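You operate a simulated robot arm through the tools that you are given. There is no shell and no other tool. Be economical: measure what you need, move in short steps, check, and stop when the job is done.

You are at the controls of a simulated two-armed robot. One attempt, no reset.

Task
Hold the pink bowl on the top of the black table steady with one hand, lift the felt pad out of it with the other and set it down on the top of the black table. Set down upright: felt pad.

Only the result counts: the job must be done as asked and must still hold three seconds after the hand-in. Knocking over, shifting, dropping, spilling or breaking anything else fails it.

Robot
Two 6-joint arms with two-finger parallel grippers on one trunk, on a base that drives. Base frame: it is fixed to the floor where the robot stands at the start and does not move with it; the origin is under the middle of the robot, x ahead of it, y to its left, z up. Units: mm, rad, N and s.
The left shoulder is at the start at [60, 187, 1122], the right one opposite. With the tool pointing down near the work surface each hand reaches from about 220 to 620 mm from the robot's upright axis, wherever it stands, measured 20 degrees to its own side. Places, roughly: top of the black table [800, 300, 800]. Payload 1.57 kg a hand.
The TCP of each hand is the grasp point between the finger pads, 30 mm short of the fingertips. In the tool frame z runs along the fingers and y along their closing line. Largest opening 110 mm; finger width 24, thickness 12; the body of the gripper, 48 by 112 mm, starts 78 mm behind the TCP.
Orientation is told as [roll, pitch, yaw] about the base's x, y, z axes, in that order, counted from this pose: with the fingers straight down and closing along the base's y, the tool's x points along the base's -x, its y along +y and its z along -z.

Tools
- The arms move only by the tool servo_tool. It takes "left_steps", "right_steps" or both (then of equal length, played together; a hand with none holds still); each is a list of rows, each an object (a shift or turn left out is 0, a gripper value left out holds the last) with "fingers": the gripper command, from -1 (fully open) to 1 (shut), values between in proportion; "xyz": the shift along the base's x, y, z in mm, a list of three; "dr": the turn, a rotation vector about the base's x, y, z in rad, a list of three. In form: [{"fingers": fingers, "xyz": [dx, dy, dz], "dr": [ax, ay, az]}, ...]. A call has 1 to 20 rows; each row shifts and turns the commanded pose from where the row before left it. Each row takes 0.2 s and may step no farther than 50 mm and 0.15 rad from the row before; otherwise, or with a gripper value out of range, the whole call is refused. Where a pose cannot be reached the arm comes as near as it can. A force on the tool above 40 N (or 10 N above the force at the start of the call, whichever is more), or a blocked arm, ends the call early, and 0.2 s more pass. The fingers move at their own pace (about 153 mm/s each) and stop on an object; they squeeze with about 28 N. The grip force told is the motor's: it shows also when the fingers shut on nothing. Time passes only in rows, and 0.2 s behind the last, so rows that do not move let the fingers close. The reply holds the time, the measured pose of the TCP, the force on the tool along the base axes, the opening and the grip force, in the units named above and with some noise, with the torque about the TCP (base axes, N m) and any sound that the robot's microphone picked up.
- Cameras (640 x 400 px; columns grow to the right, rows downward): "scene" is now at [5.2, 26, 1661.1]; the picture's right is [0.49, -0.87, 0.00], its down [-0.70, -0.40, -0.59] and it looks along [0.52, 0.29, -0.80] (base axes); focal length 268 px, centre (320, 200). "left" rides on the left gripper at [70, -16, -141] in its tool frame; the picture's right is [0.23, 0.97, 0.00], its down [-0.85, 0.20, -0.48] and it looks along [-0.47, 0.11, 0.88] (tool axes); focal length 222 px, centre (320, 200). "right" rides on the right gripper at [70, 16, -141] in its tool frame; the picture's right is [-0.23, 0.97, 0.00], its down [-0.86, -0.20, -0.48] and it looks along [-0.47, -0.11, 0.88] (tool axes); focal length 222 px, centre (320, 200).
- camera(camera): a new picture of that camera. No time passes.
- raise_lower(by): slides the trunk up (or, below 0, down) by that many mm; the arms and the scene camera ride with it, the base frame stays. It gives what a move gives, with no picture.
- drive_base(legs): drives the robot by 1 to 6 legs, each [ahead, left, turn to the left] in mm, mm and rad, along the robot's own axes; the way and the turn of a leg run together, so that a leg with both is an arc; at most 1500 mm and 3.142 rad a leg. The arms and the cameras ride along, it lands a little off, and it stops where it bumps. It gives what a move gives.
- aim_head(pan, tilt): turns the head with the scene camera to pan (to the left, within 1.501 rad either way) and tilt (down, from -0.506 to 1.204), counted from straight ahead of the robot. It gives what a move gives.
- locate(camera, pixels): for up to 12 pixels [column, row] of the newest picture of that camera ("zoom" is the newest enlarged one), the place [x, y, z] in the base frame of the surface seen there, good to about 2 mm, but the place of the scene camera against the robot may be out by one fixed shift of up to 12 mm in any direction. No time passes.
- zoom(camera, box): a new picture of the part [left, top, right, bottom] of that camera's present view, enlarged. No time passes.
- finish_job(): hands the job in; it is judged then, once.

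Go step by step. Measure first, check grasps and placings, and put right what went wrong. The budget is 80 turns and 58 pictures, counting those below and the enlarged ones. Unless the task says otherwise, let go and move clear before handing in, and close with one line.

The tools are called after "Request:" as a command line: name --argument value ..., lists and objects as JSON in quotes. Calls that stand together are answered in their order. servo_tool: Moves the arms, as the interface text tells. Its arguments: {"type":"object","properties":{"left_steps":{"type":"array"},"right_steps":{"type":"array"}},"required":[]} The other tools are called the same way: raise_lower (by) slides the trunk up or down; drive_base (legs) drives the base; aim_head (pan, tilt) turns the head that bears the scene camera; camera (camera) takes a picture; locate (camera, pixels) gives the place of the surface under pixels of a picture; zoom (camera, box) takes an enlarged picture of a part of a camera's view; finish_job () hands the job in.

At the start:

```text
time_s: 0.0
left_tool_pos: [355.6, 336.7, 1076.3]
left_orientation: [0.0, -0.001, 0.001]
left_force: [0.8, -0.8, -1.0]
left_torque: [0.01, 0.0, 0.03]
left_gripper_width: 110.1
left_gripper_force: 0.2
right_tool_pos: [343.7, 3.3, 1027.4]
right_orientation: [-0.002, 0.001, 0.0]
right_force: [0.3, 0.0, -0.2]
right_torque: [0.0, -0.01, 0.01]
right_gripper_width: 110.0
right_gripper_force: 0.0
trunk travel left (down, up): [-750.0, 240.0]
robot x, y, heading: [-2.3, 1.0, -0.007]
head pan, tilt: [0.515, 0.934]
```

scene: 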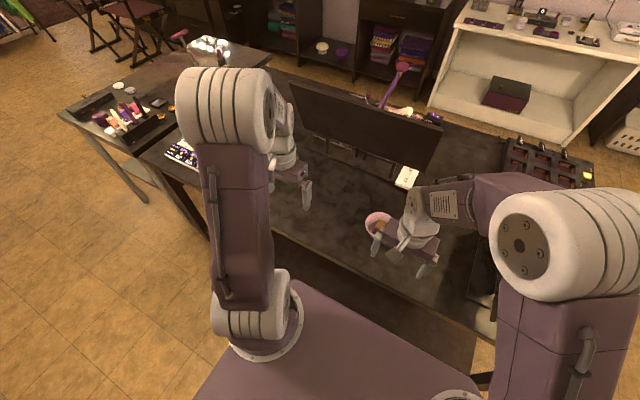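
right: 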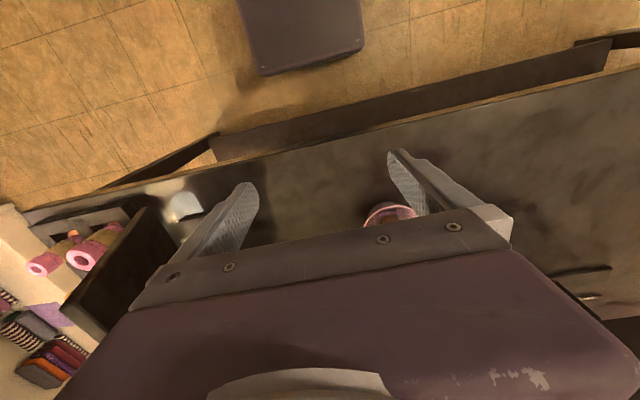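
left: 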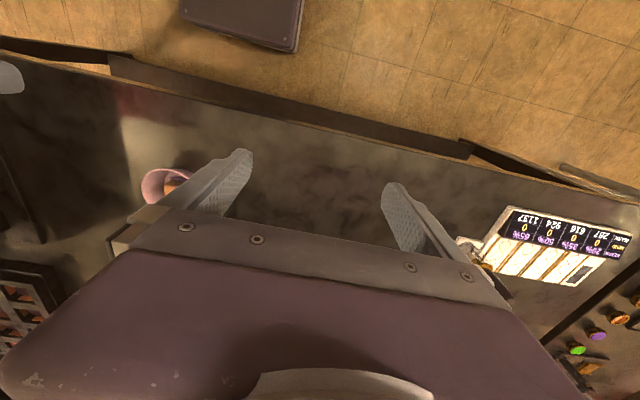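

The pink bowl shows in the scene at about (378,222), partly hidden by the right hand. I'll zoom in on it there and in the left camera.

Request:
zoom --camera "scene" --box '[300, 150, 460, 290]'

Request:
zoom --camera "left" --box '[100, 140, 260, 240]'

Request:
locate --camera "scene" --pixels '[[378, 225], [368, 218], [378, 213], [345, 215], [340, 240], [450, 240], [407, 176]]'

```text
2.86 times, centred on (380, 220) of scene
```

zoom: 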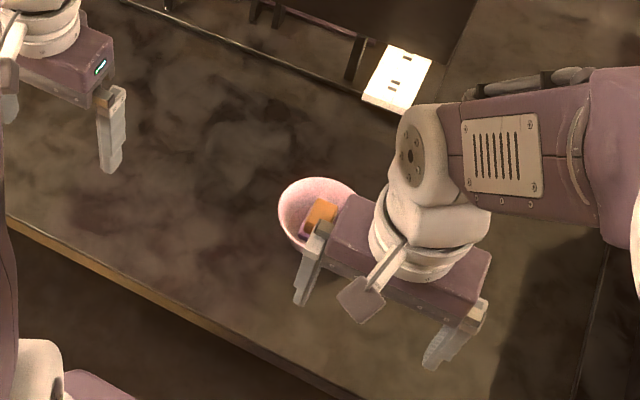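

```text
4.00 times, centred on (180, 190) of left
```

zoom: 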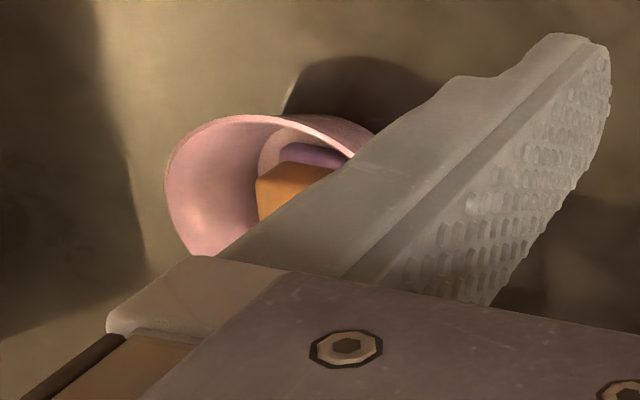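

```text
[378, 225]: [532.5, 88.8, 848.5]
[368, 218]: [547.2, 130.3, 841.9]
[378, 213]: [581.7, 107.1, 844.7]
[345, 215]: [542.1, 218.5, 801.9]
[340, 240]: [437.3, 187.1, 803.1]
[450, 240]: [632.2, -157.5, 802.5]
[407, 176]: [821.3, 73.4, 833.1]
```

The right hand hides the bowl, whose rim is near [555, 95, 845]. I'll move the right hand off to the right and look again.

Request:
servo_tool --right_steps '[{"xyz": [-20, -40, 20]}, {"xyz": [-20, -40, 20]}, {"xyz": [-20, -40, 0]}, {"xyz": [0, -40, 0]}, {}]'

Request:
zoom --camera "scene" --box '[340, 180, 436, 240]'

Request:
camera --camera "scene"

```text
time_s: 1.2
left_tool_pos: [354.7, 337.2, 1076.9]
left_orientation: [0.001, -0.002, 0.0]
left_force: [-0.6, 0.6, 1.0]
left_torque: [-0.02, -0.03, -0.01]
left_gripper_width: 110.0
left_gripper_force: 0.1
right_tool_pos: [286.1, -153.5, 1068.9]
right_orientation: [0.001, 0.0, 0.002]
right_force: [-0.1, -0.4, -0.8]
right_torque: [0.0, 0.0, 0.0]
right_gripper_width: 110.2
right_gripper_force: 0.1
trunk travel left (down, up): [-750.0, 240.0]
robot x, y, heading: [2.4, -0.1, -0.002]
head pan, tilt: [0.515, 0.934]
```

```text
6.67 times, centred on (388, 210) of scene
```

zoom: 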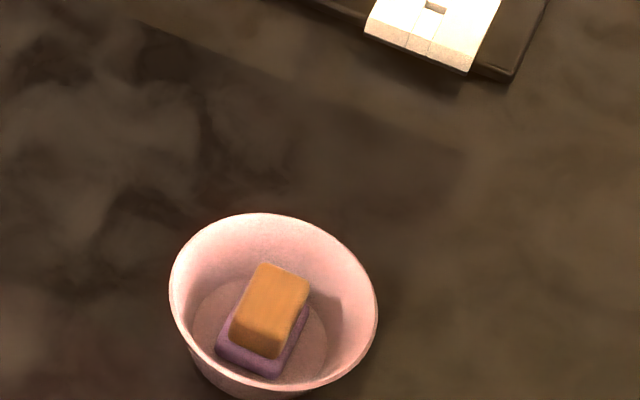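

```text
51 pictures are left
```

scene: 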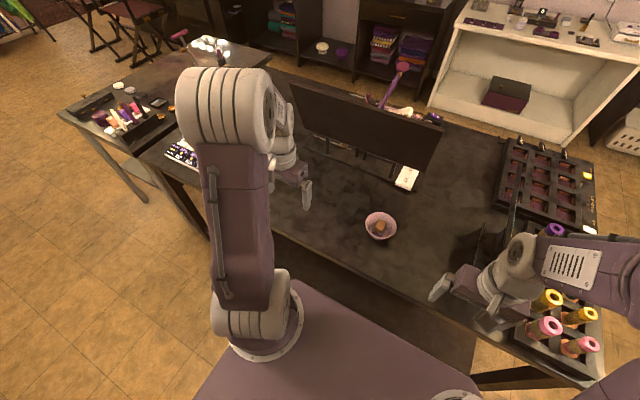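

The bowl is now in clear view, with an orange-topped block on a purple base inside it. I'll measure both in the zoom picture.

Request:
locate --camera "zoom" --pixels '[[172, 290], [262, 214], [376, 310], [280, 393], [262, 264], [306, 280], [282, 330], [236, 320], [222, 345], [278, 374], [310, 350], [205, 310]]'

Request:
zoom --camera "scene" --box '[360, 207, 400, 243]'

Request:
camera --camera "right"

```text
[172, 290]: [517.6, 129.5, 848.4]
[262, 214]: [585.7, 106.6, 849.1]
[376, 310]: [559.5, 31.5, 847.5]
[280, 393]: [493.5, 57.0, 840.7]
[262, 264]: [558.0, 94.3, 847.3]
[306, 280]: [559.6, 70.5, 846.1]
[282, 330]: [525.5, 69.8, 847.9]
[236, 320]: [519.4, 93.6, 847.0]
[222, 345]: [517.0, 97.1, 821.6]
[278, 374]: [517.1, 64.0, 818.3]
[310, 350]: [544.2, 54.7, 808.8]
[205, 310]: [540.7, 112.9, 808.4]
```

```text
11.11 times, centred on (380, 225) of scene
```

zoom: 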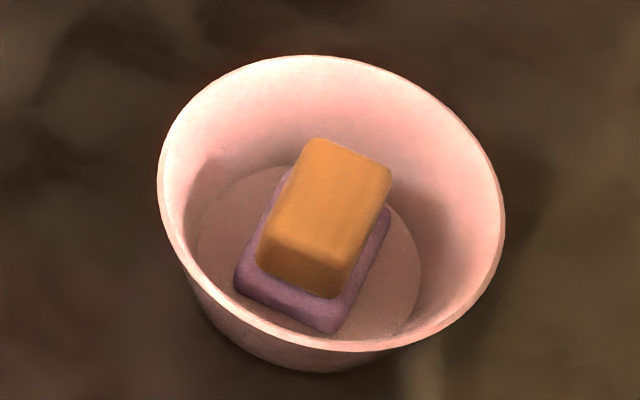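

```text
49 pictures are left
```

right: 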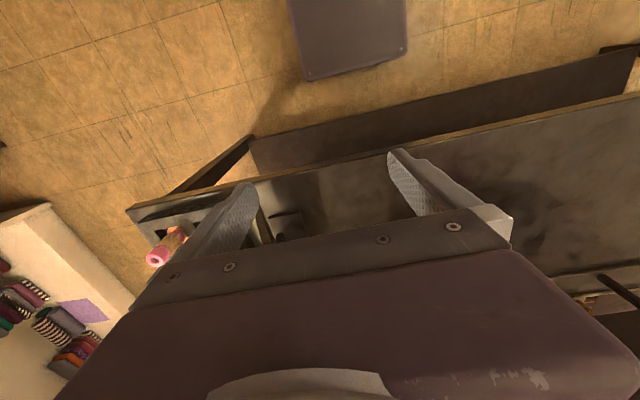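

The bowl's rim is at z≈849, centred near (539, 81) with a radius of about 53. The block's top is at z≈847. I'll measure the block's corners in the close zoom, and the table's edge and free space in the scene picture.

Request:
locate --camera "zoom" --pixels '[[316, 142], [388, 172], [350, 258], [272, 226], [332, 158], [310, 240], [236, 276], [332, 330], [388, 212], [162, 180], [502, 210], [330, 200]]'

Request:
locate --camera "scene" --pixels '[[290, 240], [380, 286], [430, 312], [420, 250], [440, 230], [400, 270], [407, 176], [470, 240], [490, 220], [350, 250], [340, 210], [306, 200]]'

```text
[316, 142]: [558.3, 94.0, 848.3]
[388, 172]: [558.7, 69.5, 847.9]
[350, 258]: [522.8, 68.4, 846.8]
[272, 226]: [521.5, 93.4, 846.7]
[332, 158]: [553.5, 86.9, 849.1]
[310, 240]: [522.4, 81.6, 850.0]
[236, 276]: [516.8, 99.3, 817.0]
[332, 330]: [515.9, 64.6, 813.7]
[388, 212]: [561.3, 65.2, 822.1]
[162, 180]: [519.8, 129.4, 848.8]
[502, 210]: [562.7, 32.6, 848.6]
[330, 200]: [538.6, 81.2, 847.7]
```

```text
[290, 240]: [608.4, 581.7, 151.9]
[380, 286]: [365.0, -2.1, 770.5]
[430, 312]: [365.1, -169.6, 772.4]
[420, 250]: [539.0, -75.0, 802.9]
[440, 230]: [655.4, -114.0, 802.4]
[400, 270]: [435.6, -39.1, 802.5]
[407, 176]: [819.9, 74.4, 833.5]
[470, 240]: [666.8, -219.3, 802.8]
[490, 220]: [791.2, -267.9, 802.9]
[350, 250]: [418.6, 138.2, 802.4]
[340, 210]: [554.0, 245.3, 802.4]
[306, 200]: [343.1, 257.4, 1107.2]
```

The block is aligned with x: the orange part spans x 522–559 and y 68–94, and the bowl is centred at about (541, 81). The bowl is a long reach for the right arm, so I'll drive 100 mm left first.

Request:
drive_base --legs '[[0, 100, 0]]'

```text
time_s: 2.4
left_tool_pos: [353.6, 436.7, 1076.8]
left_orientation: [0.002, -0.001, -0.003]
left_force: [-0.5, 0.6, -0.4]
left_torque: [-0.01, -0.02, 0.02]
left_gripper_width: 110.2
left_gripper_force: 0.0
right_tool_pos: [287.1, -52.1, 1069.5]
right_orientation: [0.0, 0.0, 0.002]
right_force: [-0.4, -0.5, 0.1]
right_torque: [-0.03, 0.02, 0.0]
right_gripper_width: 110.1
right_gripper_force: 0.1
trunk travel left (down, up): [-750.0, 240.0]
robot x, y, heading: [0.6, 103.6, 0.004]
head pan, tilt: [0.515, 0.934]
```

The base is at y≈103. Next I'll turn the left hand: yaw +90°, then roll −60°, so that its fingers point to −y and downward with its camera on top.

Request:
servo_tool --left_steps '[{"dr": [0, 0, 0.1428], "xyz": [10, 0, 0]}, {"dr": [0, 0, 0.1428], "xyz": [10, 0, 0]}, {"dr": [0, 0, 0.1428], "xyz": [10, 0, 0]}, {"dr": [0, 0, 0.1428], "xyz": [10, 0, 0]}, {"dr": [0, 0, 0.1428], "xyz": [10, 0, 0]}, {"dr": [0, 0, 0.1428], "xyz": [10, 0, 0]}, {"dr": [0, 0, 0.1428], "xyz": [10, 0, 0]}, {"dr": [0, 0, 0.1428], "xyz": [10, 0, 0]}, {"dr": [0, 0, 0.1428], "xyz": [10, 0, 0]}, {"dr": [0, 0, 0.1428], "xyz": [10, 0, 0]}, {"dr": [0, 0, 0.1428], "xyz": [10, 0, 0]}, {"dr": [-0.131, 0, 0], "xyz": [10, -12, 0]}, {"dr": [-0.131, 0, 0], "xyz": [10, -12, 0]}, {"dr": [-0.131, 0, 0], "xyz": [10, -12, 0]}, {"dr": [-0.131, 0, 0], "xyz": [10, -12, 0]}, {"dr": [-0.131, 0, 0], "xyz": [10, -12, 0]}, {"dr": [-0.131, 0, 0], "xyz": [10, -12, 0]}, {"dr": [-0.131, 0, 0], "xyz": [10, -12, 0]}, {"dr": [-0.131, 0, 0], "xyz": [7, -12, 0]}, {}]'

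Request:
camera --camera "left"

Request:
camera --camera "scene"

```text
time_s: 6.5
left_tool_pos: [526.5, 340.8, 1074.4]
left_orientation: [-0.001, 1.048, 1.573]
left_force: [-0.5, 0.4, 0.2]
left_torque: [0.01, 0.01, -0.01]
left_gripper_width: 110.2
left_gripper_force: 0.0
left hand out of reach, approached as far as the arm can: row 19
right_tool_pos: [286.2, -52.3, 1068.0]
right_orientation: [0.001, 0.0, 0.0]
right_force: [0.4, -0.9, 0.7]
right_torque: [-0.02, 0.0, 0.03]
right_gripper_width: 109.9
right_gripper_force: 0.0
trunk travel left (down, up): [-750.0, 240.0]
robot x, y, heading: [-1.6, 97.7, 0.002]
head pan, tilt: [0.515, 0.934]
```

```text
48 pictures are left
```

left: 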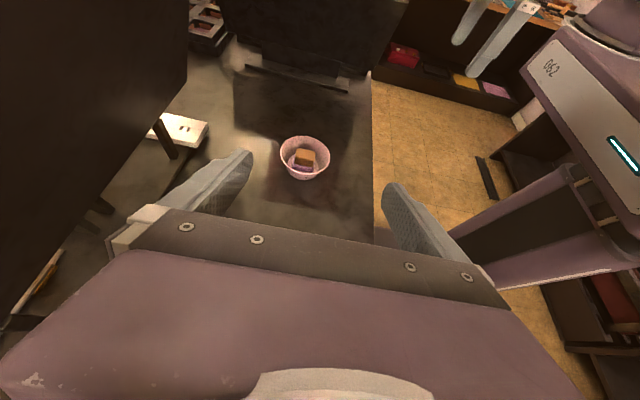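

```text
47 pictures are left
```

scene: 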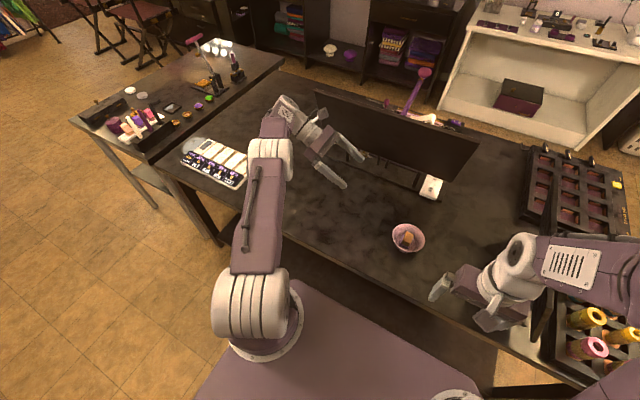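

The left hand now points down and toward −y, and its camera sees the bowl at (305,158). I'll measure the bowl with that wrist camera and check where the monitor is.

Request:
zoom --camera "left" --box '[265, 125, 345, 190]'

Request:
locate --camera "left" --pixels '[[120, 120], [168, 80], [185, 60], [168, 150], [200, 125], [250, 70], [320, 100], [370, 150]]'

Request:
locate --camera "scene" --pixels '[[330, 95], [320, 120], [390, 165], [450, 175], [350, 150], [345, 185], [362, 157], [395, 190], [235, 150]]'

```text
6.15 times, centred on (305, 158) of left
```

zoom: 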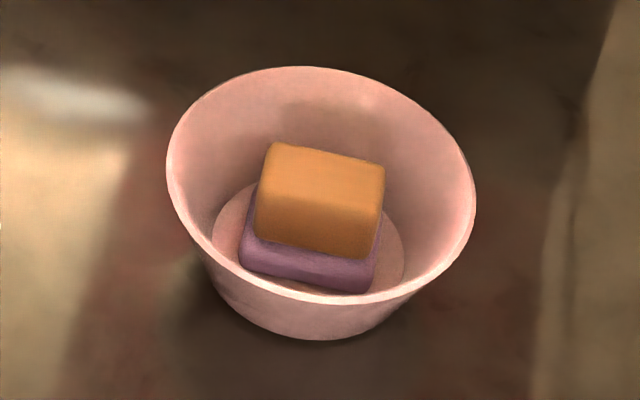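

```text
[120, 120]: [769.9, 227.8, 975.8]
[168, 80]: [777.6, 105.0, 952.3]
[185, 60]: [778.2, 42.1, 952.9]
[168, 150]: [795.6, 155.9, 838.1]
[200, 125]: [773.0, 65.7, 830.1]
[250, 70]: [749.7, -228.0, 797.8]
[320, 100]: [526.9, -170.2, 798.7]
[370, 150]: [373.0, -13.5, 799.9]
```

```text
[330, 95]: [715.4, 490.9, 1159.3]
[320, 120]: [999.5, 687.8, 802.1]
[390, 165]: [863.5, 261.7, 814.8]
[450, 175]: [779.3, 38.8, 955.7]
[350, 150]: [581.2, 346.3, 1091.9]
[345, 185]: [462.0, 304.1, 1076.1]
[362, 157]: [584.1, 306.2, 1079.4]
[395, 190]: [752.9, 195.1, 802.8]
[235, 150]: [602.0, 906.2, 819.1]
```

The wrist camera gives the table at z≈799, so the scene camera reads about 3 mm high. Now I'll measure the bowl and block in this zoom.

Request:
locate --camera "zoom" --pixels '[[168, 165], [474, 195], [300, 68], [330, 300], [272, 145], [384, 165], [370, 215], [262, 195], [240, 265], [366, 290], [320, 180], [310, 337]]'

```text
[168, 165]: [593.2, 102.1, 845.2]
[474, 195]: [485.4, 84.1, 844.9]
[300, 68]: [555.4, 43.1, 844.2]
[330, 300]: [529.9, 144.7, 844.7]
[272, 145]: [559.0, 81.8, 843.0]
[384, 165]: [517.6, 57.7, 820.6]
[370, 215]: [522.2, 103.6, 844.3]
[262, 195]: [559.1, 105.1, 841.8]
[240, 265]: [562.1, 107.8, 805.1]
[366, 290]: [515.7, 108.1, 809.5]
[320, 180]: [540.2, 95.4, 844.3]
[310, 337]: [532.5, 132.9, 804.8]
```

In the wrist frame the bowl is centred at (540, 93.5) with its rim at z≈845. The block spans y 80–105, and its top is at z≈843. I'll flatten the left hand to 75° and descend behind the bowl on its +y side.

Request:
servo_tool --left_steps '[{"xyz": [0, 0, -40]}, {"xyz": [0, -10, -40]}, {"dr": [-0.131, 0, 0], "xyz": [0, -20, -30]}, {"dr": [-0.131, 0, 0], "xyz": [0, -20, -30]}, {"xyz": [0, -20, -20]}, {}, {}]'

Request:
camera --camera "left"

```text
time_s: 8.2
left_tool_pos: [497.9, 259.2, 921.3]
left_orientation: [0.0, 1.311, 1.573]
left_force: [0.6, 0.1, -0.6]
left_torque: [0.0, -0.03, 0.0]
left_gripper_width: 110.0
left_gripper_force: 0.1
left hand out of reach, approached as far as the arm can: row 3, 4
right_tool_pos: [287.5, -52.4, 1068.7]
right_orientation: [0.001, -0.001, 0.0]
right_force: [0.5, -0.3, 0.8]
right_torque: [-0.02, -0.01, 0.01]
right_gripper_width: 109.9
right_gripper_force: 0.1
trunk travel left (down, up): [-750.0, 240.0]
robot x, y, heading: [-4.9, 100.9, -0.0]
head pan, tilt: [0.515, 0.934]
```

```text
45 pictures are left
```

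left: 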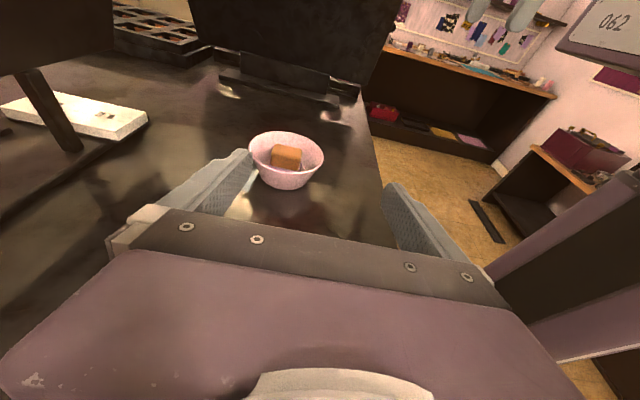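

The left arm falls short in x, at 498 instead of 540. I'll check how much room there is to drive ahead: the edge of the purple base plate against the table's front edge.

Request:
locate --camera "scene" --pixels '[[300, 285], [320, 292], [400, 330], [440, 350], [320, 320], [330, 265], [400, 305], [440, 325], [340, 280], [300, 262]]'

```text
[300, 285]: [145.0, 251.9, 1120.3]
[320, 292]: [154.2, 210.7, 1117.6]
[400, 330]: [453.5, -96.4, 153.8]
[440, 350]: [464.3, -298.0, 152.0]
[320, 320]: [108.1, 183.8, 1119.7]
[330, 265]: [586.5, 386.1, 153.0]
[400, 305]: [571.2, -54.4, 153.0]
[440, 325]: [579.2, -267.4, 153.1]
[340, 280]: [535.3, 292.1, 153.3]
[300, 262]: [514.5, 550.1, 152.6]
```

The trunk front is at x≈155 and the table edge at x≈370, so there's room. I'll drive 70 mm ahead.

Request:
drive_base --legs '[[70, 0, 0]]'

Request:
camera --camera "left"

```text
time_s: 9.2
left_tool_pos: [565.1, 257.7, 922.3]
left_orientation: [-0.003, 1.31, 1.562]
left_force: [-0.3, 0.6, 0.5]
left_torque: [-0.02, 0.01, 0.02]
left_gripper_width: 110.1
left_gripper_force: 0.0
right_tool_pos: [354.7, -53.8, 1068.3]
right_orientation: [0.0, 0.0, 0.0]
right_force: [0.0, 0.3, 0.0]
right_torque: [-0.04, 0.02, 0.03]
right_gripper_width: 109.9
right_gripper_force: 0.1
trunk travel left (down, up): [-750.0, 240.0]
robot x, y, heading: [65.7, 102.1, -0.005]
head pan, tilt: [0.515, 0.934]
```

```text
44 pictures are left
```

left: 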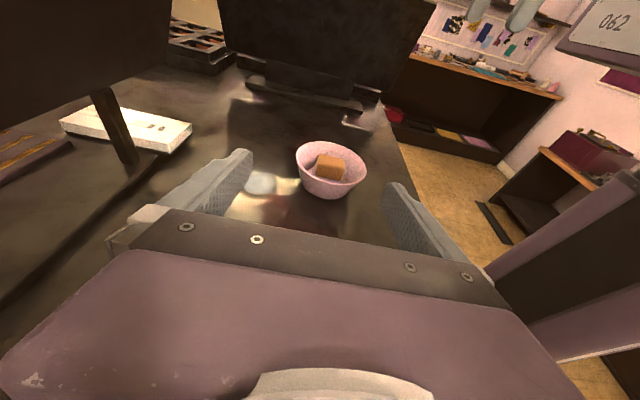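

The left hand is now at x≈565. I'll measure the bowl again from here.

Request:
zoom --camera "left" --box '[285, 135, 375, 205]'

Request:
locate --camera "left" --pixels '[[297, 158], [364, 173], [330, 143], [334, 184], [316, 197], [345, 168], [280, 215], [125, 160], [107, 230]]'

```text
5.71 times, centred on (330, 170) of left
```

zoom: 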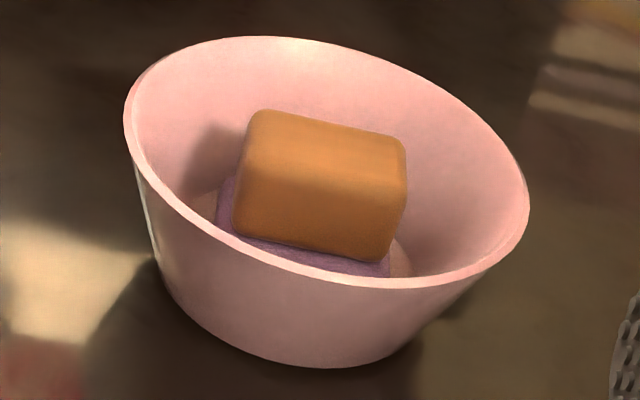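

```text
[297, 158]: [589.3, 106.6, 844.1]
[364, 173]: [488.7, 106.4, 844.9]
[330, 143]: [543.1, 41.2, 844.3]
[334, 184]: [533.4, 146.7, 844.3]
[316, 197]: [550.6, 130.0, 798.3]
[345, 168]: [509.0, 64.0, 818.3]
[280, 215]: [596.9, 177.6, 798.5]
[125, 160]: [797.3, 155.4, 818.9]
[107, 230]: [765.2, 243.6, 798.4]
```

Request:
locate --camera "zoom" --pixels '[[126, 115], [527, 205], [270, 38], [370, 284], [255, 112], [402, 142], [390, 200], [245, 170], [320, 366], [180, 300], [430, 335], [320, 130]]'

```text
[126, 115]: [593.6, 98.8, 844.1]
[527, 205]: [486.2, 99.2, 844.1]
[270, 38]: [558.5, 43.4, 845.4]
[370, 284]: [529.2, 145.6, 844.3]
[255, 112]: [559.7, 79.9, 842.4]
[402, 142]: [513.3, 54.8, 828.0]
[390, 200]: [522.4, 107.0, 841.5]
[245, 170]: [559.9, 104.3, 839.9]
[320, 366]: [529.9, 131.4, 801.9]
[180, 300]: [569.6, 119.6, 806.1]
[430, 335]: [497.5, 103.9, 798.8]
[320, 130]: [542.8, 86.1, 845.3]
```

The bowl is again centred at (540, 93.5), with the table at z≈798.5. I'll lower the left hand to (540, 225, 824) and check there before sliding in.

Request:
servo_tool --left_steps '[{"fingers": -1, "xyz": [-12, -10, -30], "dr": [0, 0, 0.008]}, {"xyz": [-13, -12, -30]}, {"xyz": [0, -10, -20]}, {"xyz": [0, 0, -18]}, {}, {}]'

Request:
camera --camera "left"

```text
time_s: 10.6
left_tool_pos: [526.4, 221.2, 832.4]
left_orientation: [-0.001, 1.31, 1.579]
left_force: [0.2, 0.8, 0.6]
left_torque: [-0.01, 0.02, -0.03]
left_gripper_width: 110.1
left_gripper_force: 0.1
left hand out of reach, approached as far as the arm can: row 3, 4
right_tool_pos: [355.5, -52.6, 1067.3]
right_orientation: [0.0, 0.0, 0.001]
right_force: [0.5, 0.2, 0.4]
right_torque: [0.02, 0.01, 0.02]
right_gripper_width: 110.1
right_gripper_force: 0.1
trunk travel left (down, up): [-750.0, 240.0]
robot x, y, heading: [68.6, 101.5, 0.004]
head pan, tilt: [0.515, 0.934]
```

```text
42 pictures are left
```

left: 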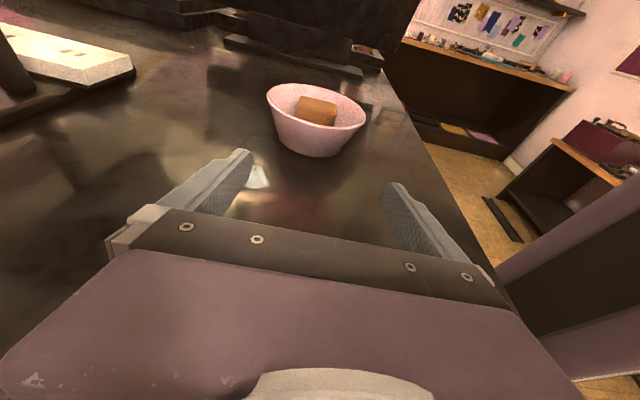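

The left arm still stops short, at (526, 221, 832). Lowering the trunk 100 mm should bring the shoulder within reach, so I'll raise the hand first and then lower the trunk.

Request:
servo_tool --left_steps '[{"xyz": [0, 10, 40]}, {"xyz": [0, 10, 40]}, {"xyz": [0, 0, 40]}, {}]'

Request:
raise_lower --by -100

```text
time_s: 11.6
left_tool_pos: [524.8, 245.6, 949.7]
left_orientation: [0.0, 1.312, 1.581]
left_force: [-0.7, -0.2, 0.3]
left_torque: [-0.01, -0.04, -0.01]
left_gripper_width: 110.0
left_gripper_force: 0.0
right_tool_pos: [356.7, -51.3, 1067.7]
right_orientation: [-0.001, 0.0, -0.001]
right_force: [-0.1, 0.2, -0.9]
right_torque: [0.02, 0.0, 0.01]
right_gripper_width: 109.8
right_gripper_force: 0.0
trunk travel left (down, up): [-750.0, 240.0]
robot x, y, heading: [68.9, 102.2, 0.0]
head pan, tilt: [0.515, 0.934]
```

```text
time_s: 12.9
left_tool_pos: [525.5, 245.8, 850.1]
left_orientation: [0.0, 1.309, 1.577]
left_force: [0.1, -0.6, -0.4]
left_torque: [0.01, 0.03, -0.01]
left_gripper_width: 110.0
left_gripper_force: 0.1
right_tool_pos: [356.0, -51.3, 968.3]
right_orientation: [0.0, -0.001, 0.0]
right_force: [-0.5, -0.5, -0.7]
right_torque: [0.02, 0.01, 0.0]
right_gripper_width: 110.2
right_gripper_force: 0.2
trunk travel left (down, up): [-650.0, 340.0]
robot x, y, heading: [69.7, 99.3, 0.004]
head pan, tilt: [0.515, 0.934]
```

The left hand is at (525.5, 245.8, 850). I'll move it to (540, 222, 824).

Request:
servo_tool --left_steps '[{"xyz": [8, -12, -10]}, {"xyz": [7, -12, -16]}, {}, {}]'

Request:
camera --camera "left"

Request:
camera --camera "scene"

```text
time_s: 13.9
left_tool_pos: [540.2, 222.1, 824.3]
left_orientation: [0.0, 1.31, 1.578]
left_force: [0.9, 1.2, -0.3]
left_torque: [-0.02, -0.01, 0.01]
left_gripper_width: 110.2
left_gripper_force: 0.0
right_tool_pos: [356.3, -52.7, 968.5]
right_orientation: [0.001, 0.0, 0.0]
right_force: [-0.1, 0.1, 0.1]
right_torque: [0.02, -0.03, 0.0]
right_gripper_width: 109.9
right_gripper_force: 0.0
trunk travel left (down, up): [-650.0, 340.0]
robot x, y, heading: [66.7, 98.3, 0.003]
head pan, tilt: [0.515, 0.934]
```

```text
41 pictures are left
```

left: 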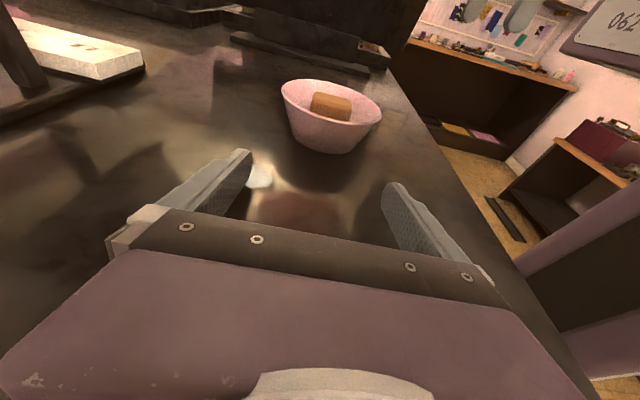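

```text
40 pictures are left
```

scene: 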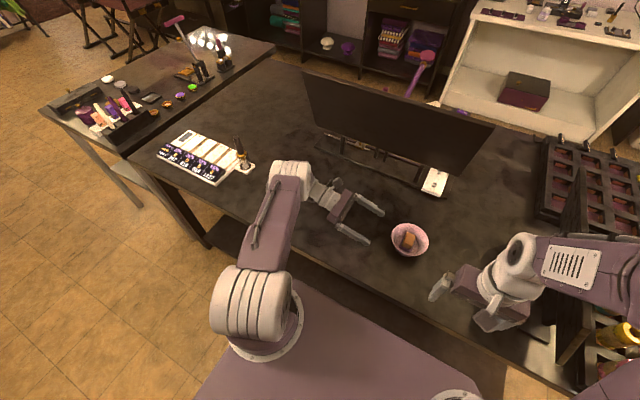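

The pose is reached at (540, 222, 824). I'll check the bowl's centre once more from here.

Request:
zoom --camera "left" --box '[270, 65, 400, 165]'

Request:
locate --camera "zoom" --pixels '[[56, 100], [540, 210], [230, 77], [370, 290], [280, 412], [360, 420], [100, 210], [480, 300], [205, 165], [390, 205]]'

```text
4.00 times, centred on (335, 115) of left
```

zoom: 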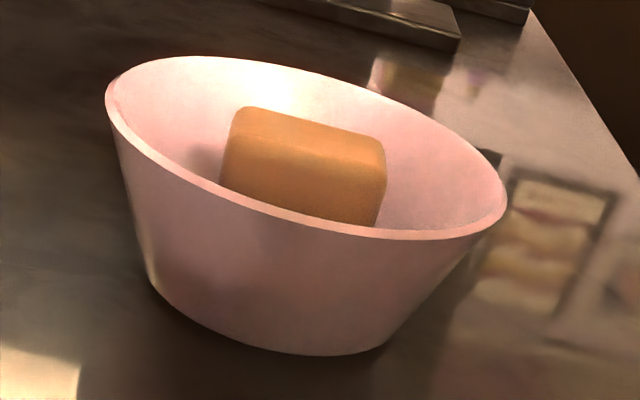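

```text
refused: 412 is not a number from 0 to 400
```

Request:
locate --camera "zoom" --pixels '[[107, 95], [506, 200], [190, 57], [340, 233], [320, 353], [115, 160], [150, 285], [390, 340], [222, 180], [376, 220], [240, 110], [440, 290]]'

```text
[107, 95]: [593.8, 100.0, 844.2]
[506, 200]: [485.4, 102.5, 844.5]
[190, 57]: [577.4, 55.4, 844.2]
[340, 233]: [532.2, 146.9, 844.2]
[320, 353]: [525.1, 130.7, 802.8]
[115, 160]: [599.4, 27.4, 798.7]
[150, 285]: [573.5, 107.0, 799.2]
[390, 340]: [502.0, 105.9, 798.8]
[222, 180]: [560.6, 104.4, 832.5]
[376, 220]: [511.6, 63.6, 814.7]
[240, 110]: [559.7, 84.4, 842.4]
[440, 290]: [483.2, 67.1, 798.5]
```

The centre holds at (539.6, 93.5). I'll slide the open left fingers around the bowl below its rim, down to y=96.

Request:
servo_tool --left_steps '[{"xyz": [0, -25, 0]}, {"xyz": [0, -25, 0]}, {"xyz": [0, -20, 0]}, {"xyz": [0, -20, 0]}, {"xyz": [0, -18, 0]}, {"xyz": [0, -18, 0]}, {}]'

Request:
camera --camera "left"

```text
time_s: 15.5
left_tool_pos: [539.4, 94.1, 823.7]
left_orientation: [0.002, 1.31, 1.578]
left_force: [0.5, -0.4, -0.1]
left_torque: [-0.03, 0.0, 0.0]
left_gripper_width: 109.9
left_gripper_force: 0.1
right_tool_pos: [355.1, -52.3, 968.2]
right_orientation: [0.0, -0.001, 0.0]
right_force: [-0.1, -0.6, 0.3]
right_torque: [0.01, -0.01, 0.0]
right_gripper_width: 109.8
right_gripper_force: 0.0
trunk travel left (down, up): [-650.0, 340.0]
robot x, y, heading: [72.3, 99.1, -0.003]
head pan, tilt: [0.515, 0.934]
```

```text
38 pictures are left
```

left: 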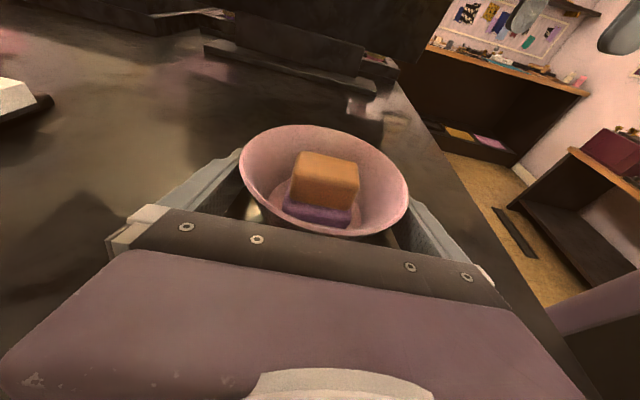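

The fingers straddle the bowl and there's no contact force. I'll close them gently, stepping down toward the expected width of about 100 mm.

Request:
servo_tool --left_steps '[{"fingers": -0.9}, {"fingers": -0.86}, {"fingers": -0.82}, {"fingers": -0.82}]'

```text
time_s: 16.5
left_tool_pos: [540.5, 93.8, 823.1]
left_orientation: [0.001, 1.31, 1.578]
left_force: [0.4, 0.4, 0.3]
left_torque: [0.01, -0.01, 0.01]
left_gripper_width: 101.0
left_gripper_force: 7.6
right_tool_pos: [355.8, -52.5, 968.4]
right_orientation: [0.001, 0.0, -0.001]
right_force: [-0.1, -0.2, -0.6]
right_torque: [-0.03, 0.0, 0.0]
right_gripper_width: 110.0
right_gripper_force: 0.0
trunk travel left (down, up): [-650.0, 340.0]
robot x, y, heading: [67.3, 104.8, -0.004]
head pan, tilt: [0.515, 0.934]
```

The fingers stopped on the bowl at 101 mm with 7.6 N, which is a gentle hold. I'll check the bowl's position, then bring the right hand over.

Request:
zoom --camera "left" --box '[230, 115, 420, 245]'

Request:
locate --camera "zoom" --pixels '[[30, 140], [600, 260], [235, 33], [400, 405]]'

```text
3.08 times, centred on (325, 180) of left
```

zoom: 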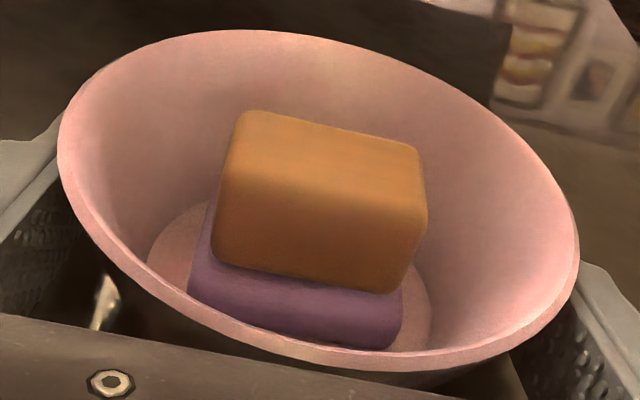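

```text
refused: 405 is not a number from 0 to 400
```

Request:
locate --camera "zoom" --pixels '[[60, 140], [577, 250], [235, 32], [380, 365], [240, 114], [420, 150], [412, 205], [225, 170], [215, 255], [400, 285], [192, 290], [400, 330]]'

```text
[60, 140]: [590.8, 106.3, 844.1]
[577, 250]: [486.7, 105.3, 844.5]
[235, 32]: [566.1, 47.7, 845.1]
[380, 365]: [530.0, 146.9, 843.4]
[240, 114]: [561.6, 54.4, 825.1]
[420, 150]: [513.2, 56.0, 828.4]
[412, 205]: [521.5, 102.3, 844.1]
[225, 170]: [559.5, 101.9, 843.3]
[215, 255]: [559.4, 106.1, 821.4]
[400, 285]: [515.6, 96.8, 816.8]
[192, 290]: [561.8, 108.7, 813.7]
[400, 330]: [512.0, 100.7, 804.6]
```

The bowl hasn't moved, and the block's centre is at about (540.5, 93). I'll bring the right hand above it at z≈935 with a 44 mm opening.

Request:
servo_tool --right_steps '[{"fingers": 0.2, "xyz": [35, 10, 0]}, {"xyz": [35, 25, 0]}, {"xyz": [35, 30, 0]}, {"xyz": [35, 35, 0]}, {"xyz": [30, 30, 0]}, {"xyz": [14, 15, -15]}, {"xyz": [0, 0, -18]}, {}]'

Request:
camera --camera "right"

Request:
camera --camera "left"

```text
time_s: 18.3
left_tool_pos: [540.1, 94.0, 823.0]
left_orientation: [0.003, 1.311, 1.578]
left_force: [-0.3, -0.9, -0.3]
left_torque: [0.01, -0.02, 0.03]
left_gripper_width: 100.9
left_gripper_force: 0.1
right_tool_pos: [539.2, 92.3, 936.7]
right_orientation: [0.001, -0.001, 0.001]
right_force: [0.7, 0.5, 0.3]
right_torque: [0.01, 0.03, -0.02]
right_gripper_width: 44.1
right_gripper_force: 0.0
trunk travel left (down, up): [-650.0, 340.0]
robot x, y, heading: [73.4, 101.1, 0.005]
head pan, tilt: [0.515, 0.934]
```

```text
36 pictures are left
```

right: 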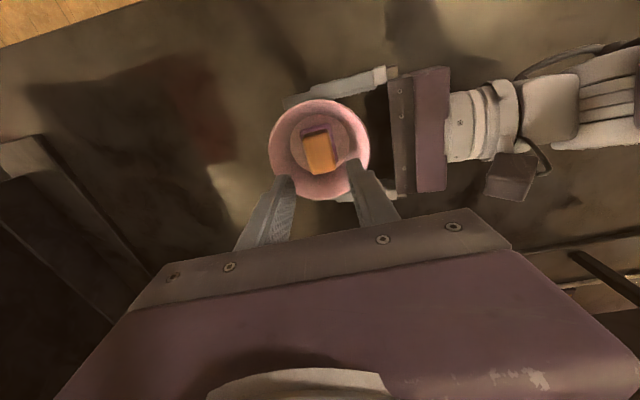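

```text
35 pictures are left
```

left: 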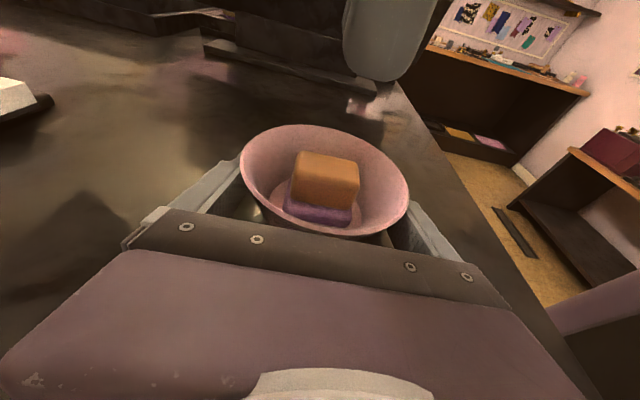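

The left grip force has eased to 0.1 N, so I'll tighten it slightly. I'll also measure the block with the right camera.

Request:
servo_tool --left_steps '[{"fingers": -0.8}, {}, {}]'

Request:
zoom --camera "right" --box '[250, 90, 390, 210]'

```text
time_s: 19.1
left_tool_pos: [539.8, 92.7, 822.9]
left_orientation: [0.002, 1.312, 1.578]
left_force: [-0.5, -1.0, -0.2]
left_torque: [0.02, 0.01, -0.03]
left_gripper_width: 100.0
left_gripper_force: 16.1
right_tool_pos: [537.3, 91.5, 936.7]
right_orientation: [0.0, 0.001, 0.0]
right_force: [-1.1, 0.7, 1.6]
right_torque: [0.01, 0.02, 0.03]
right_gripper_width: 44.1
right_gripper_force: 0.0
trunk travel left (down, up): [-650.0, 340.0]
robot x, y, heading: [66.8, 106.8, 0.004]
head pan, tilt: [0.515, 0.934]
```

```text
3.33 times, centred on (320, 150) of right
```

zoom: 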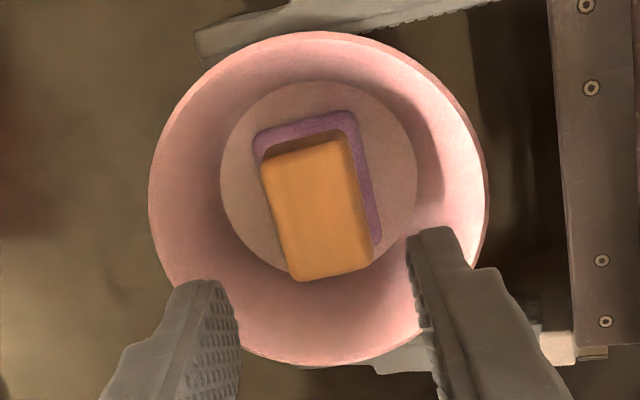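

Request:
locate --camera "zoom" --pixels '[[262, 164], [344, 142], [372, 262], [295, 280], [318, 210], [256, 135], [354, 112], [378, 240], [150, 190], [487, 200], [310, 33], [320, 366]]'

```text
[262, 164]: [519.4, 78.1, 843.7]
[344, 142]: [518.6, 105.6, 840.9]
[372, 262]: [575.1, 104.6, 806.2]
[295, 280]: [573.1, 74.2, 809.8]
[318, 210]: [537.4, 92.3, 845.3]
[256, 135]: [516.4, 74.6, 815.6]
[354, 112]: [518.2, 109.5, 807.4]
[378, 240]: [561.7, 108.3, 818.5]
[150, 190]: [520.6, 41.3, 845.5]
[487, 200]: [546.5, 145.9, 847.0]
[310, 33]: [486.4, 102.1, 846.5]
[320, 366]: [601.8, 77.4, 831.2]
```

Both cameras agree: the block is centred at about (539, 92), and the right hand is right above it. I'll descend to z≈851, which puts the fingertips at about 821, beside the orange part and above the purple base.

Request:
servo_tool --right_steps '[{"xyz": [0.5, 0.5, -20]}, {"xyz": [0, 0, -20]}, {"xyz": [0, 0, -20]}, {"xyz": [0, 0, -15]}, {"xyz": [0, 0, -11]}, {}]'

Request:
camera --camera "left"

Request:
camera --camera "right"

```text
time_s: 20.5
left_tool_pos: [539.8, 94.3, 823.0]
left_orientation: [0.002, 1.311, 1.58]
left_force: [0.4, -0.8, -0.2]
left_torque: [0.0, -0.02, -0.04]
left_gripper_width: 100.2
left_gripper_force: 24.3
right_tool_pos: [540.2, 93.5, 850.9]
right_orientation: [-0.001, 0.0, 0.0]
right_force: [1.0, -0.2, 0.6]
right_torque: [-0.02, 0.01, -0.05]
right_gripper_width: 44.2
right_gripper_force: 0.0
trunk travel left (down, up): [-650.0, 340.0]
robot x, y, heading: [67.8, 102.4, -0.003]
head pan, tilt: [0.515, 0.934]
```

```text
33 pictures are left
```

left: 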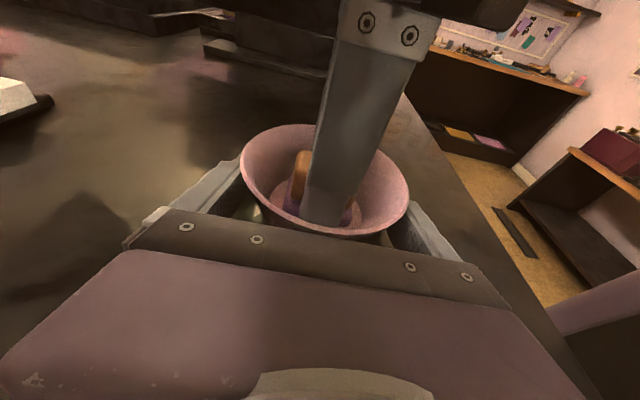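

```text
32 pictures are left
```

right: 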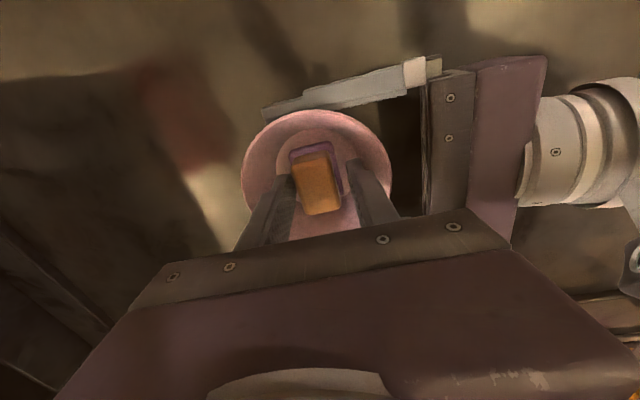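

The right fingers straddle the orange part at z≈851 without contact. Closing them now.

Request:
servo_tool --right_steps '[{"fingers": 0.4}, {"fingers": 0.52}, {"fingers": 0.6}, {"fingers": 0.7}, {}]'

Request:
camera --camera "right"

```text
time_s: 21.7
left_tool_pos: [539.1, 94.8, 822.6]
left_orientation: [0.002, 1.311, 1.581]
left_force: [0.2, 0.6, 0.4]
left_torque: [-0.03, 0.02, -0.02]
left_gripper_width: 99.9
left_gripper_force: 1.1
right_tool_pos: [540.8, 93.2, 851.0]
right_orientation: [0.0, 0.0, 0.0]
right_force: [-0.3, 1.6, -0.7]
right_torque: [-0.01, 0.03, -0.01]
right_gripper_width: 28.7
right_gripper_force: 28.3
trunk travel left (down, up): [-650.0, 340.0]
robot x, y, heading: [66.7, 94.1, 0.005]
head pan, tilt: [0.515, 0.934]
```

```text
31 pictures are left
```

right: 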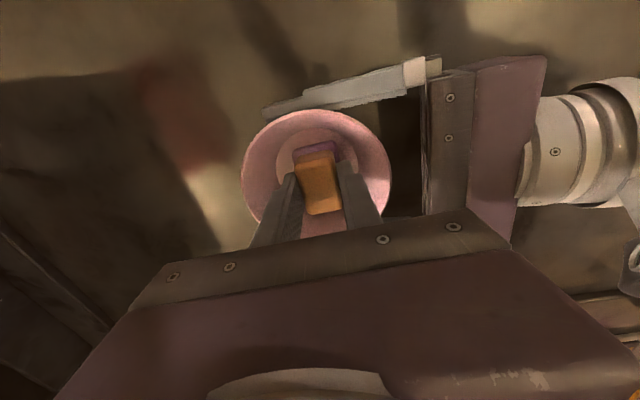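

The pad is gripped at 28.7 mm with 28 N. I'll lift it straight up slowly while the left hand keeps its hold.

Request:
servo_tool --right_steps '[{"xyz": [0, 0, 8]}, {"xyz": [0, 0, 12]}, {"xyz": [0, 0, 20]}, {"xyz": [0, 0, 20]}, {"xyz": [0, 0, 20]}, {}]'

Request:
camera --camera "left"

Request:
camera --camera "right"

```text
time_s: 23.1
left_tool_pos: [540.7, 94.5, 823.2]
left_orientation: [0.0, 1.312, 1.579]
left_force: [-0.3, -0.2, -0.7]
left_torque: [0.01, -0.03, -0.01]
left_gripper_width: 99.9
left_gripper_force: 1.2
right_tool_pos: [540.0, 91.0, 931.6]
right_orientation: [0.001, 0.0, -0.001]
right_force: [0.4, 0.3, -0.9]
right_torque: [0.03, -0.02, -0.01]
right_gripper_width: 29.0
right_gripper_force: 27.7
trunk travel left (down, up): [-650.0, 340.0]
robot x, y, heading: [72.6, 105.2, 0.005]
head pan, tilt: [0.515, 0.934]
```

```text
30 pictures are left
```

left: 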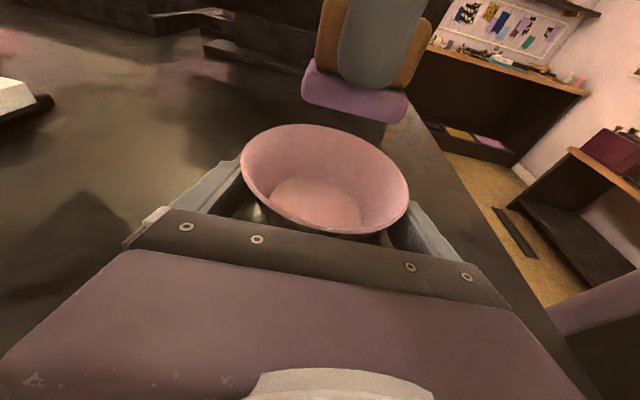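

```text
29 pictures are left
```

right: 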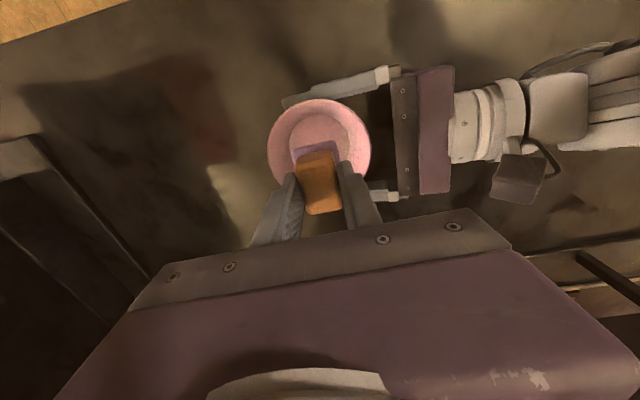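

The pad is out and upright, and the bowl is still in place. I'll check that the table to the right, around (530, −50), is free.

Request:
locate --camera "right" --pixels '[[150, 150], [100, 150], [60, 150], [120, 80], [200, 150], [60, 170], [130, 270], [150, 200], [190, 100], [80, 100], [30, 140]]'

Request:
locate --camera "left" --pixels '[[305, 97], [385, 122], [405, 100], [318, 65], [242, 165], [407, 195], [310, 125], [335, 234]]'

```text
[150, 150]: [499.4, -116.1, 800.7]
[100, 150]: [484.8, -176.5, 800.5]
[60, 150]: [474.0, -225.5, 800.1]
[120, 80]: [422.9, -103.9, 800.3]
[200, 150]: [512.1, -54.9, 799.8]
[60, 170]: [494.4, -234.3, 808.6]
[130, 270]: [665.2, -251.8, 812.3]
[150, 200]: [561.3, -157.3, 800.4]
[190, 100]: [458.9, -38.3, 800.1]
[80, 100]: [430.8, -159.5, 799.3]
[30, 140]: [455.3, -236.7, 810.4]
```

```text
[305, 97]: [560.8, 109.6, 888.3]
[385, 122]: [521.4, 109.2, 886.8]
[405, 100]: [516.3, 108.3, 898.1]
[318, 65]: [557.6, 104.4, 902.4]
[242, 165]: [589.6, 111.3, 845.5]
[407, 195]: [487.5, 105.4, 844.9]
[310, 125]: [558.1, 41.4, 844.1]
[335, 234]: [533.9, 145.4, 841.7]
```

The table is clear around (515, −50), and the dark organiser only starts at y < −230. The pad's bottom is about 46 mm below the TCP, so it should touch down at TCP z≈845. I'll carry it to (525, −35) and lower to 855.

Request:
servo_tool --right_steps '[{"xyz": [0, -20, 0]}, {"xyz": [-5, -35, 0]}, {"xyz": [-5, -35, 0]}, {"xyz": [-5, -30, 0]}, {"xyz": [0, -6, -20]}, {"xyz": [0, 0, -25]}, {"xyz": [0, 0, -20]}, {"xyz": [0, 0, -11]}, {}]'

Request:
camera --camera "right"

Request:
camera --camera "left"

```text
time_s: 25.1
left_tool_pos: [540.0, 94.7, 823.0]
left_orientation: [0.0, 1.311, 1.581]
left_force: [0.2, 0.2, 0.0]
left_torque: [0.01, 0.05, 0.04]
left_gripper_width: 99.6
left_gripper_force: 0.6
right_tool_pos: [526.6, -31.7, 853.8]
right_orientation: [0.0, 0.0, 0.001]
right_force: [-0.3, 1.3, 0.1]
right_torque: [0.03, -0.02, -0.01]
right_gripper_width: 28.9
right_gripper_force: 28.3
trunk travel left (down, up): [-650.0, 340.0]
robot x, y, heading: [69.1, 102.7, -0.001]
head pan, tilt: [0.515, 0.934]
```

```text
28 pictures are left
```

right: 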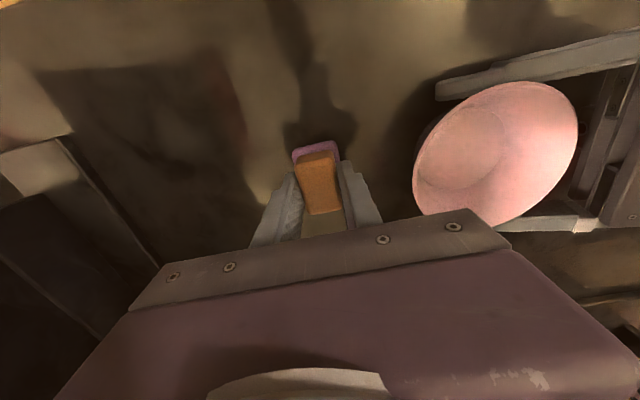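

```text
27 pictures are left
```

left: 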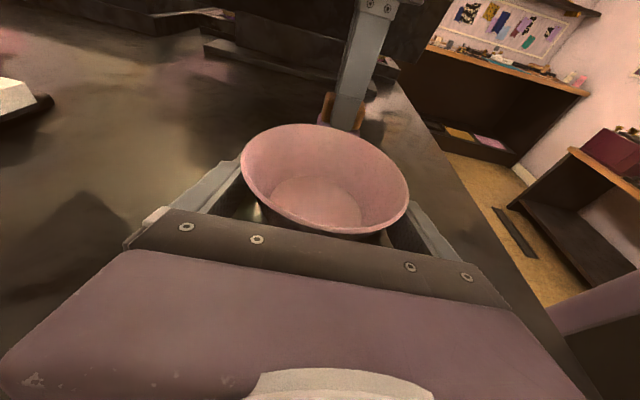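

The pad hangs upright about 8 mm above the table at (526, −32). I'll lower it in small steps until I feel contact.

Request:
servo_tool --right_steps '[{"xyz": [0, 0, -3]}, {"xyz": [0, 0, -2]}, {"xyz": [0, 0, -2]}, {}]'

```text
time_s: 26.1
left_tool_pos: [540.2, 95.1, 822.3]
left_orientation: [0.002, 1.311, 1.58]
left_force: [-0.2, -0.1, -0.9]
left_torque: [0.0, 0.01, 0.03]
left_gripper_width: 99.7
left_gripper_force: 0.6
right_tool_pos: [525.5, -31.7, 845.9]
right_orientation: [0.0, -0.001, 0.0]
right_force: [0.5, -0.2, -0.9]
right_torque: [0.0, 0.02, -0.01]
right_gripper_width: 29.1
right_gripper_force: 27.7
trunk travel left (down, up): [-650.0, 340.0]
robot x, y, heading: [64.4, 96.5, -0.002]
head pan, tilt: [0.515, 0.934]
```

Request:
servo_tool --right_steps '[{"xyz": [0, 0, -1]}, {}]'

Request:
zoom --camera "right" --box '[230, 110, 410, 240]'

```text
time_s: 26.7
left_tool_pos: [540.6, 94.7, 822.6]
left_orientation: [0.001, 1.31, 1.58]
left_force: [0.2, -0.6, -0.9]
left_torque: [0.03, 0.02, 0.01]
left_gripper_width: 100.1
left_gripper_force: 0.0
right_tool_pos: [525.3, -32.6, 845.9]
right_orientation: [0.0, -0.001, 0.001]
right_force: [0.3, -0.6, -0.5]
right_torque: [0.0, 0.02, -0.02]
right_gripper_width: 29.2
right_gripper_force: 28.0
trunk travel left (down, up): [-650.0, 340.0]
robot x, y, heading: [68.9, 97.0, -0.001]
head pan, tilt: [0.515, 0.934]
```

```text
3.08 times, centred on (320, 175) of right
```

zoom: 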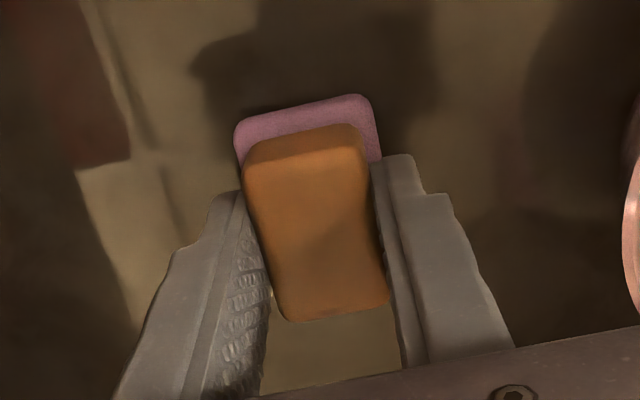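

No contact yet, so I'll go on down 1 mm at a time.

Request:
servo_tool --right_steps '[{"xyz": [0, 0, -1]}, {"xyz": [0, 0, -1]}, {}]'

```text
time_s: 27.5
left_tool_pos: [538.0, 93.4, 823.6]
left_orientation: [-0.002, 1.31, 1.575]
left_force: [0.1, 0.6, -1.5]
left_torque: [0.02, -0.02, 0.02]
left_gripper_width: 100.0
left_gripper_force: 24.5
right_tool_pos: [525.3, -33.8, 844.1]
right_orientation: [0.0, -0.004, -0.001]
right_force: [1.0, -0.4, 14.1]
right_torque: [-0.06, 0.17, -0.01]
right_gripper_width: 29.0
right_gripper_force: 28.6
trunk travel left (down, up): [-650.0, 340.0]
robot x, y, heading: [66.8, 104.9, 0.001]
head pan, tilt: [0.515, 0.934]
```

The table pushes back with 14 N, so the pad is down. I'll ease up 0.7 mm and open slowly.

Request:
servo_tool --right_steps '[{"xyz": [0, 0, 0.7]}, {"fingers": 0.46}, {"fingers": 0.4}, {"fingers": 0.3}, {"fingers": 0.2}, {}]'

Request:
camera --camera "right"

```text
time_s: 28.9
left_tool_pos: [538.2, 94.2, 823.1]
left_orientation: [-0.005, 1.311, 1.574]
left_force: [0.7, 0.9, 0.4]
left_torque: [-0.03, 0.03, 0.03]
left_gripper_width: 99.7
left_gripper_force: 0.6
right_tool_pos: [524.6, -31.5, 844.5]
right_orientation: [0.0, -0.001, 0.0]
right_force: [0.3, 0.5, 11.1]
right_torque: [0.03, 0.0, 0.01]
right_gripper_width: 36.7
right_gripper_force: 0.1
trunk travel left (down, up): [-650.0, 340.0]
robot x, y, heading: [66.0, 102.4, -0.004]
head pan, tilt: [0.515, 0.934]
```

```text
25 pictures are left
```

right: 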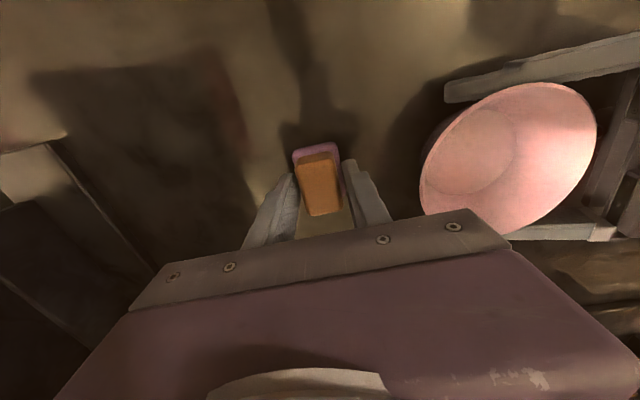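

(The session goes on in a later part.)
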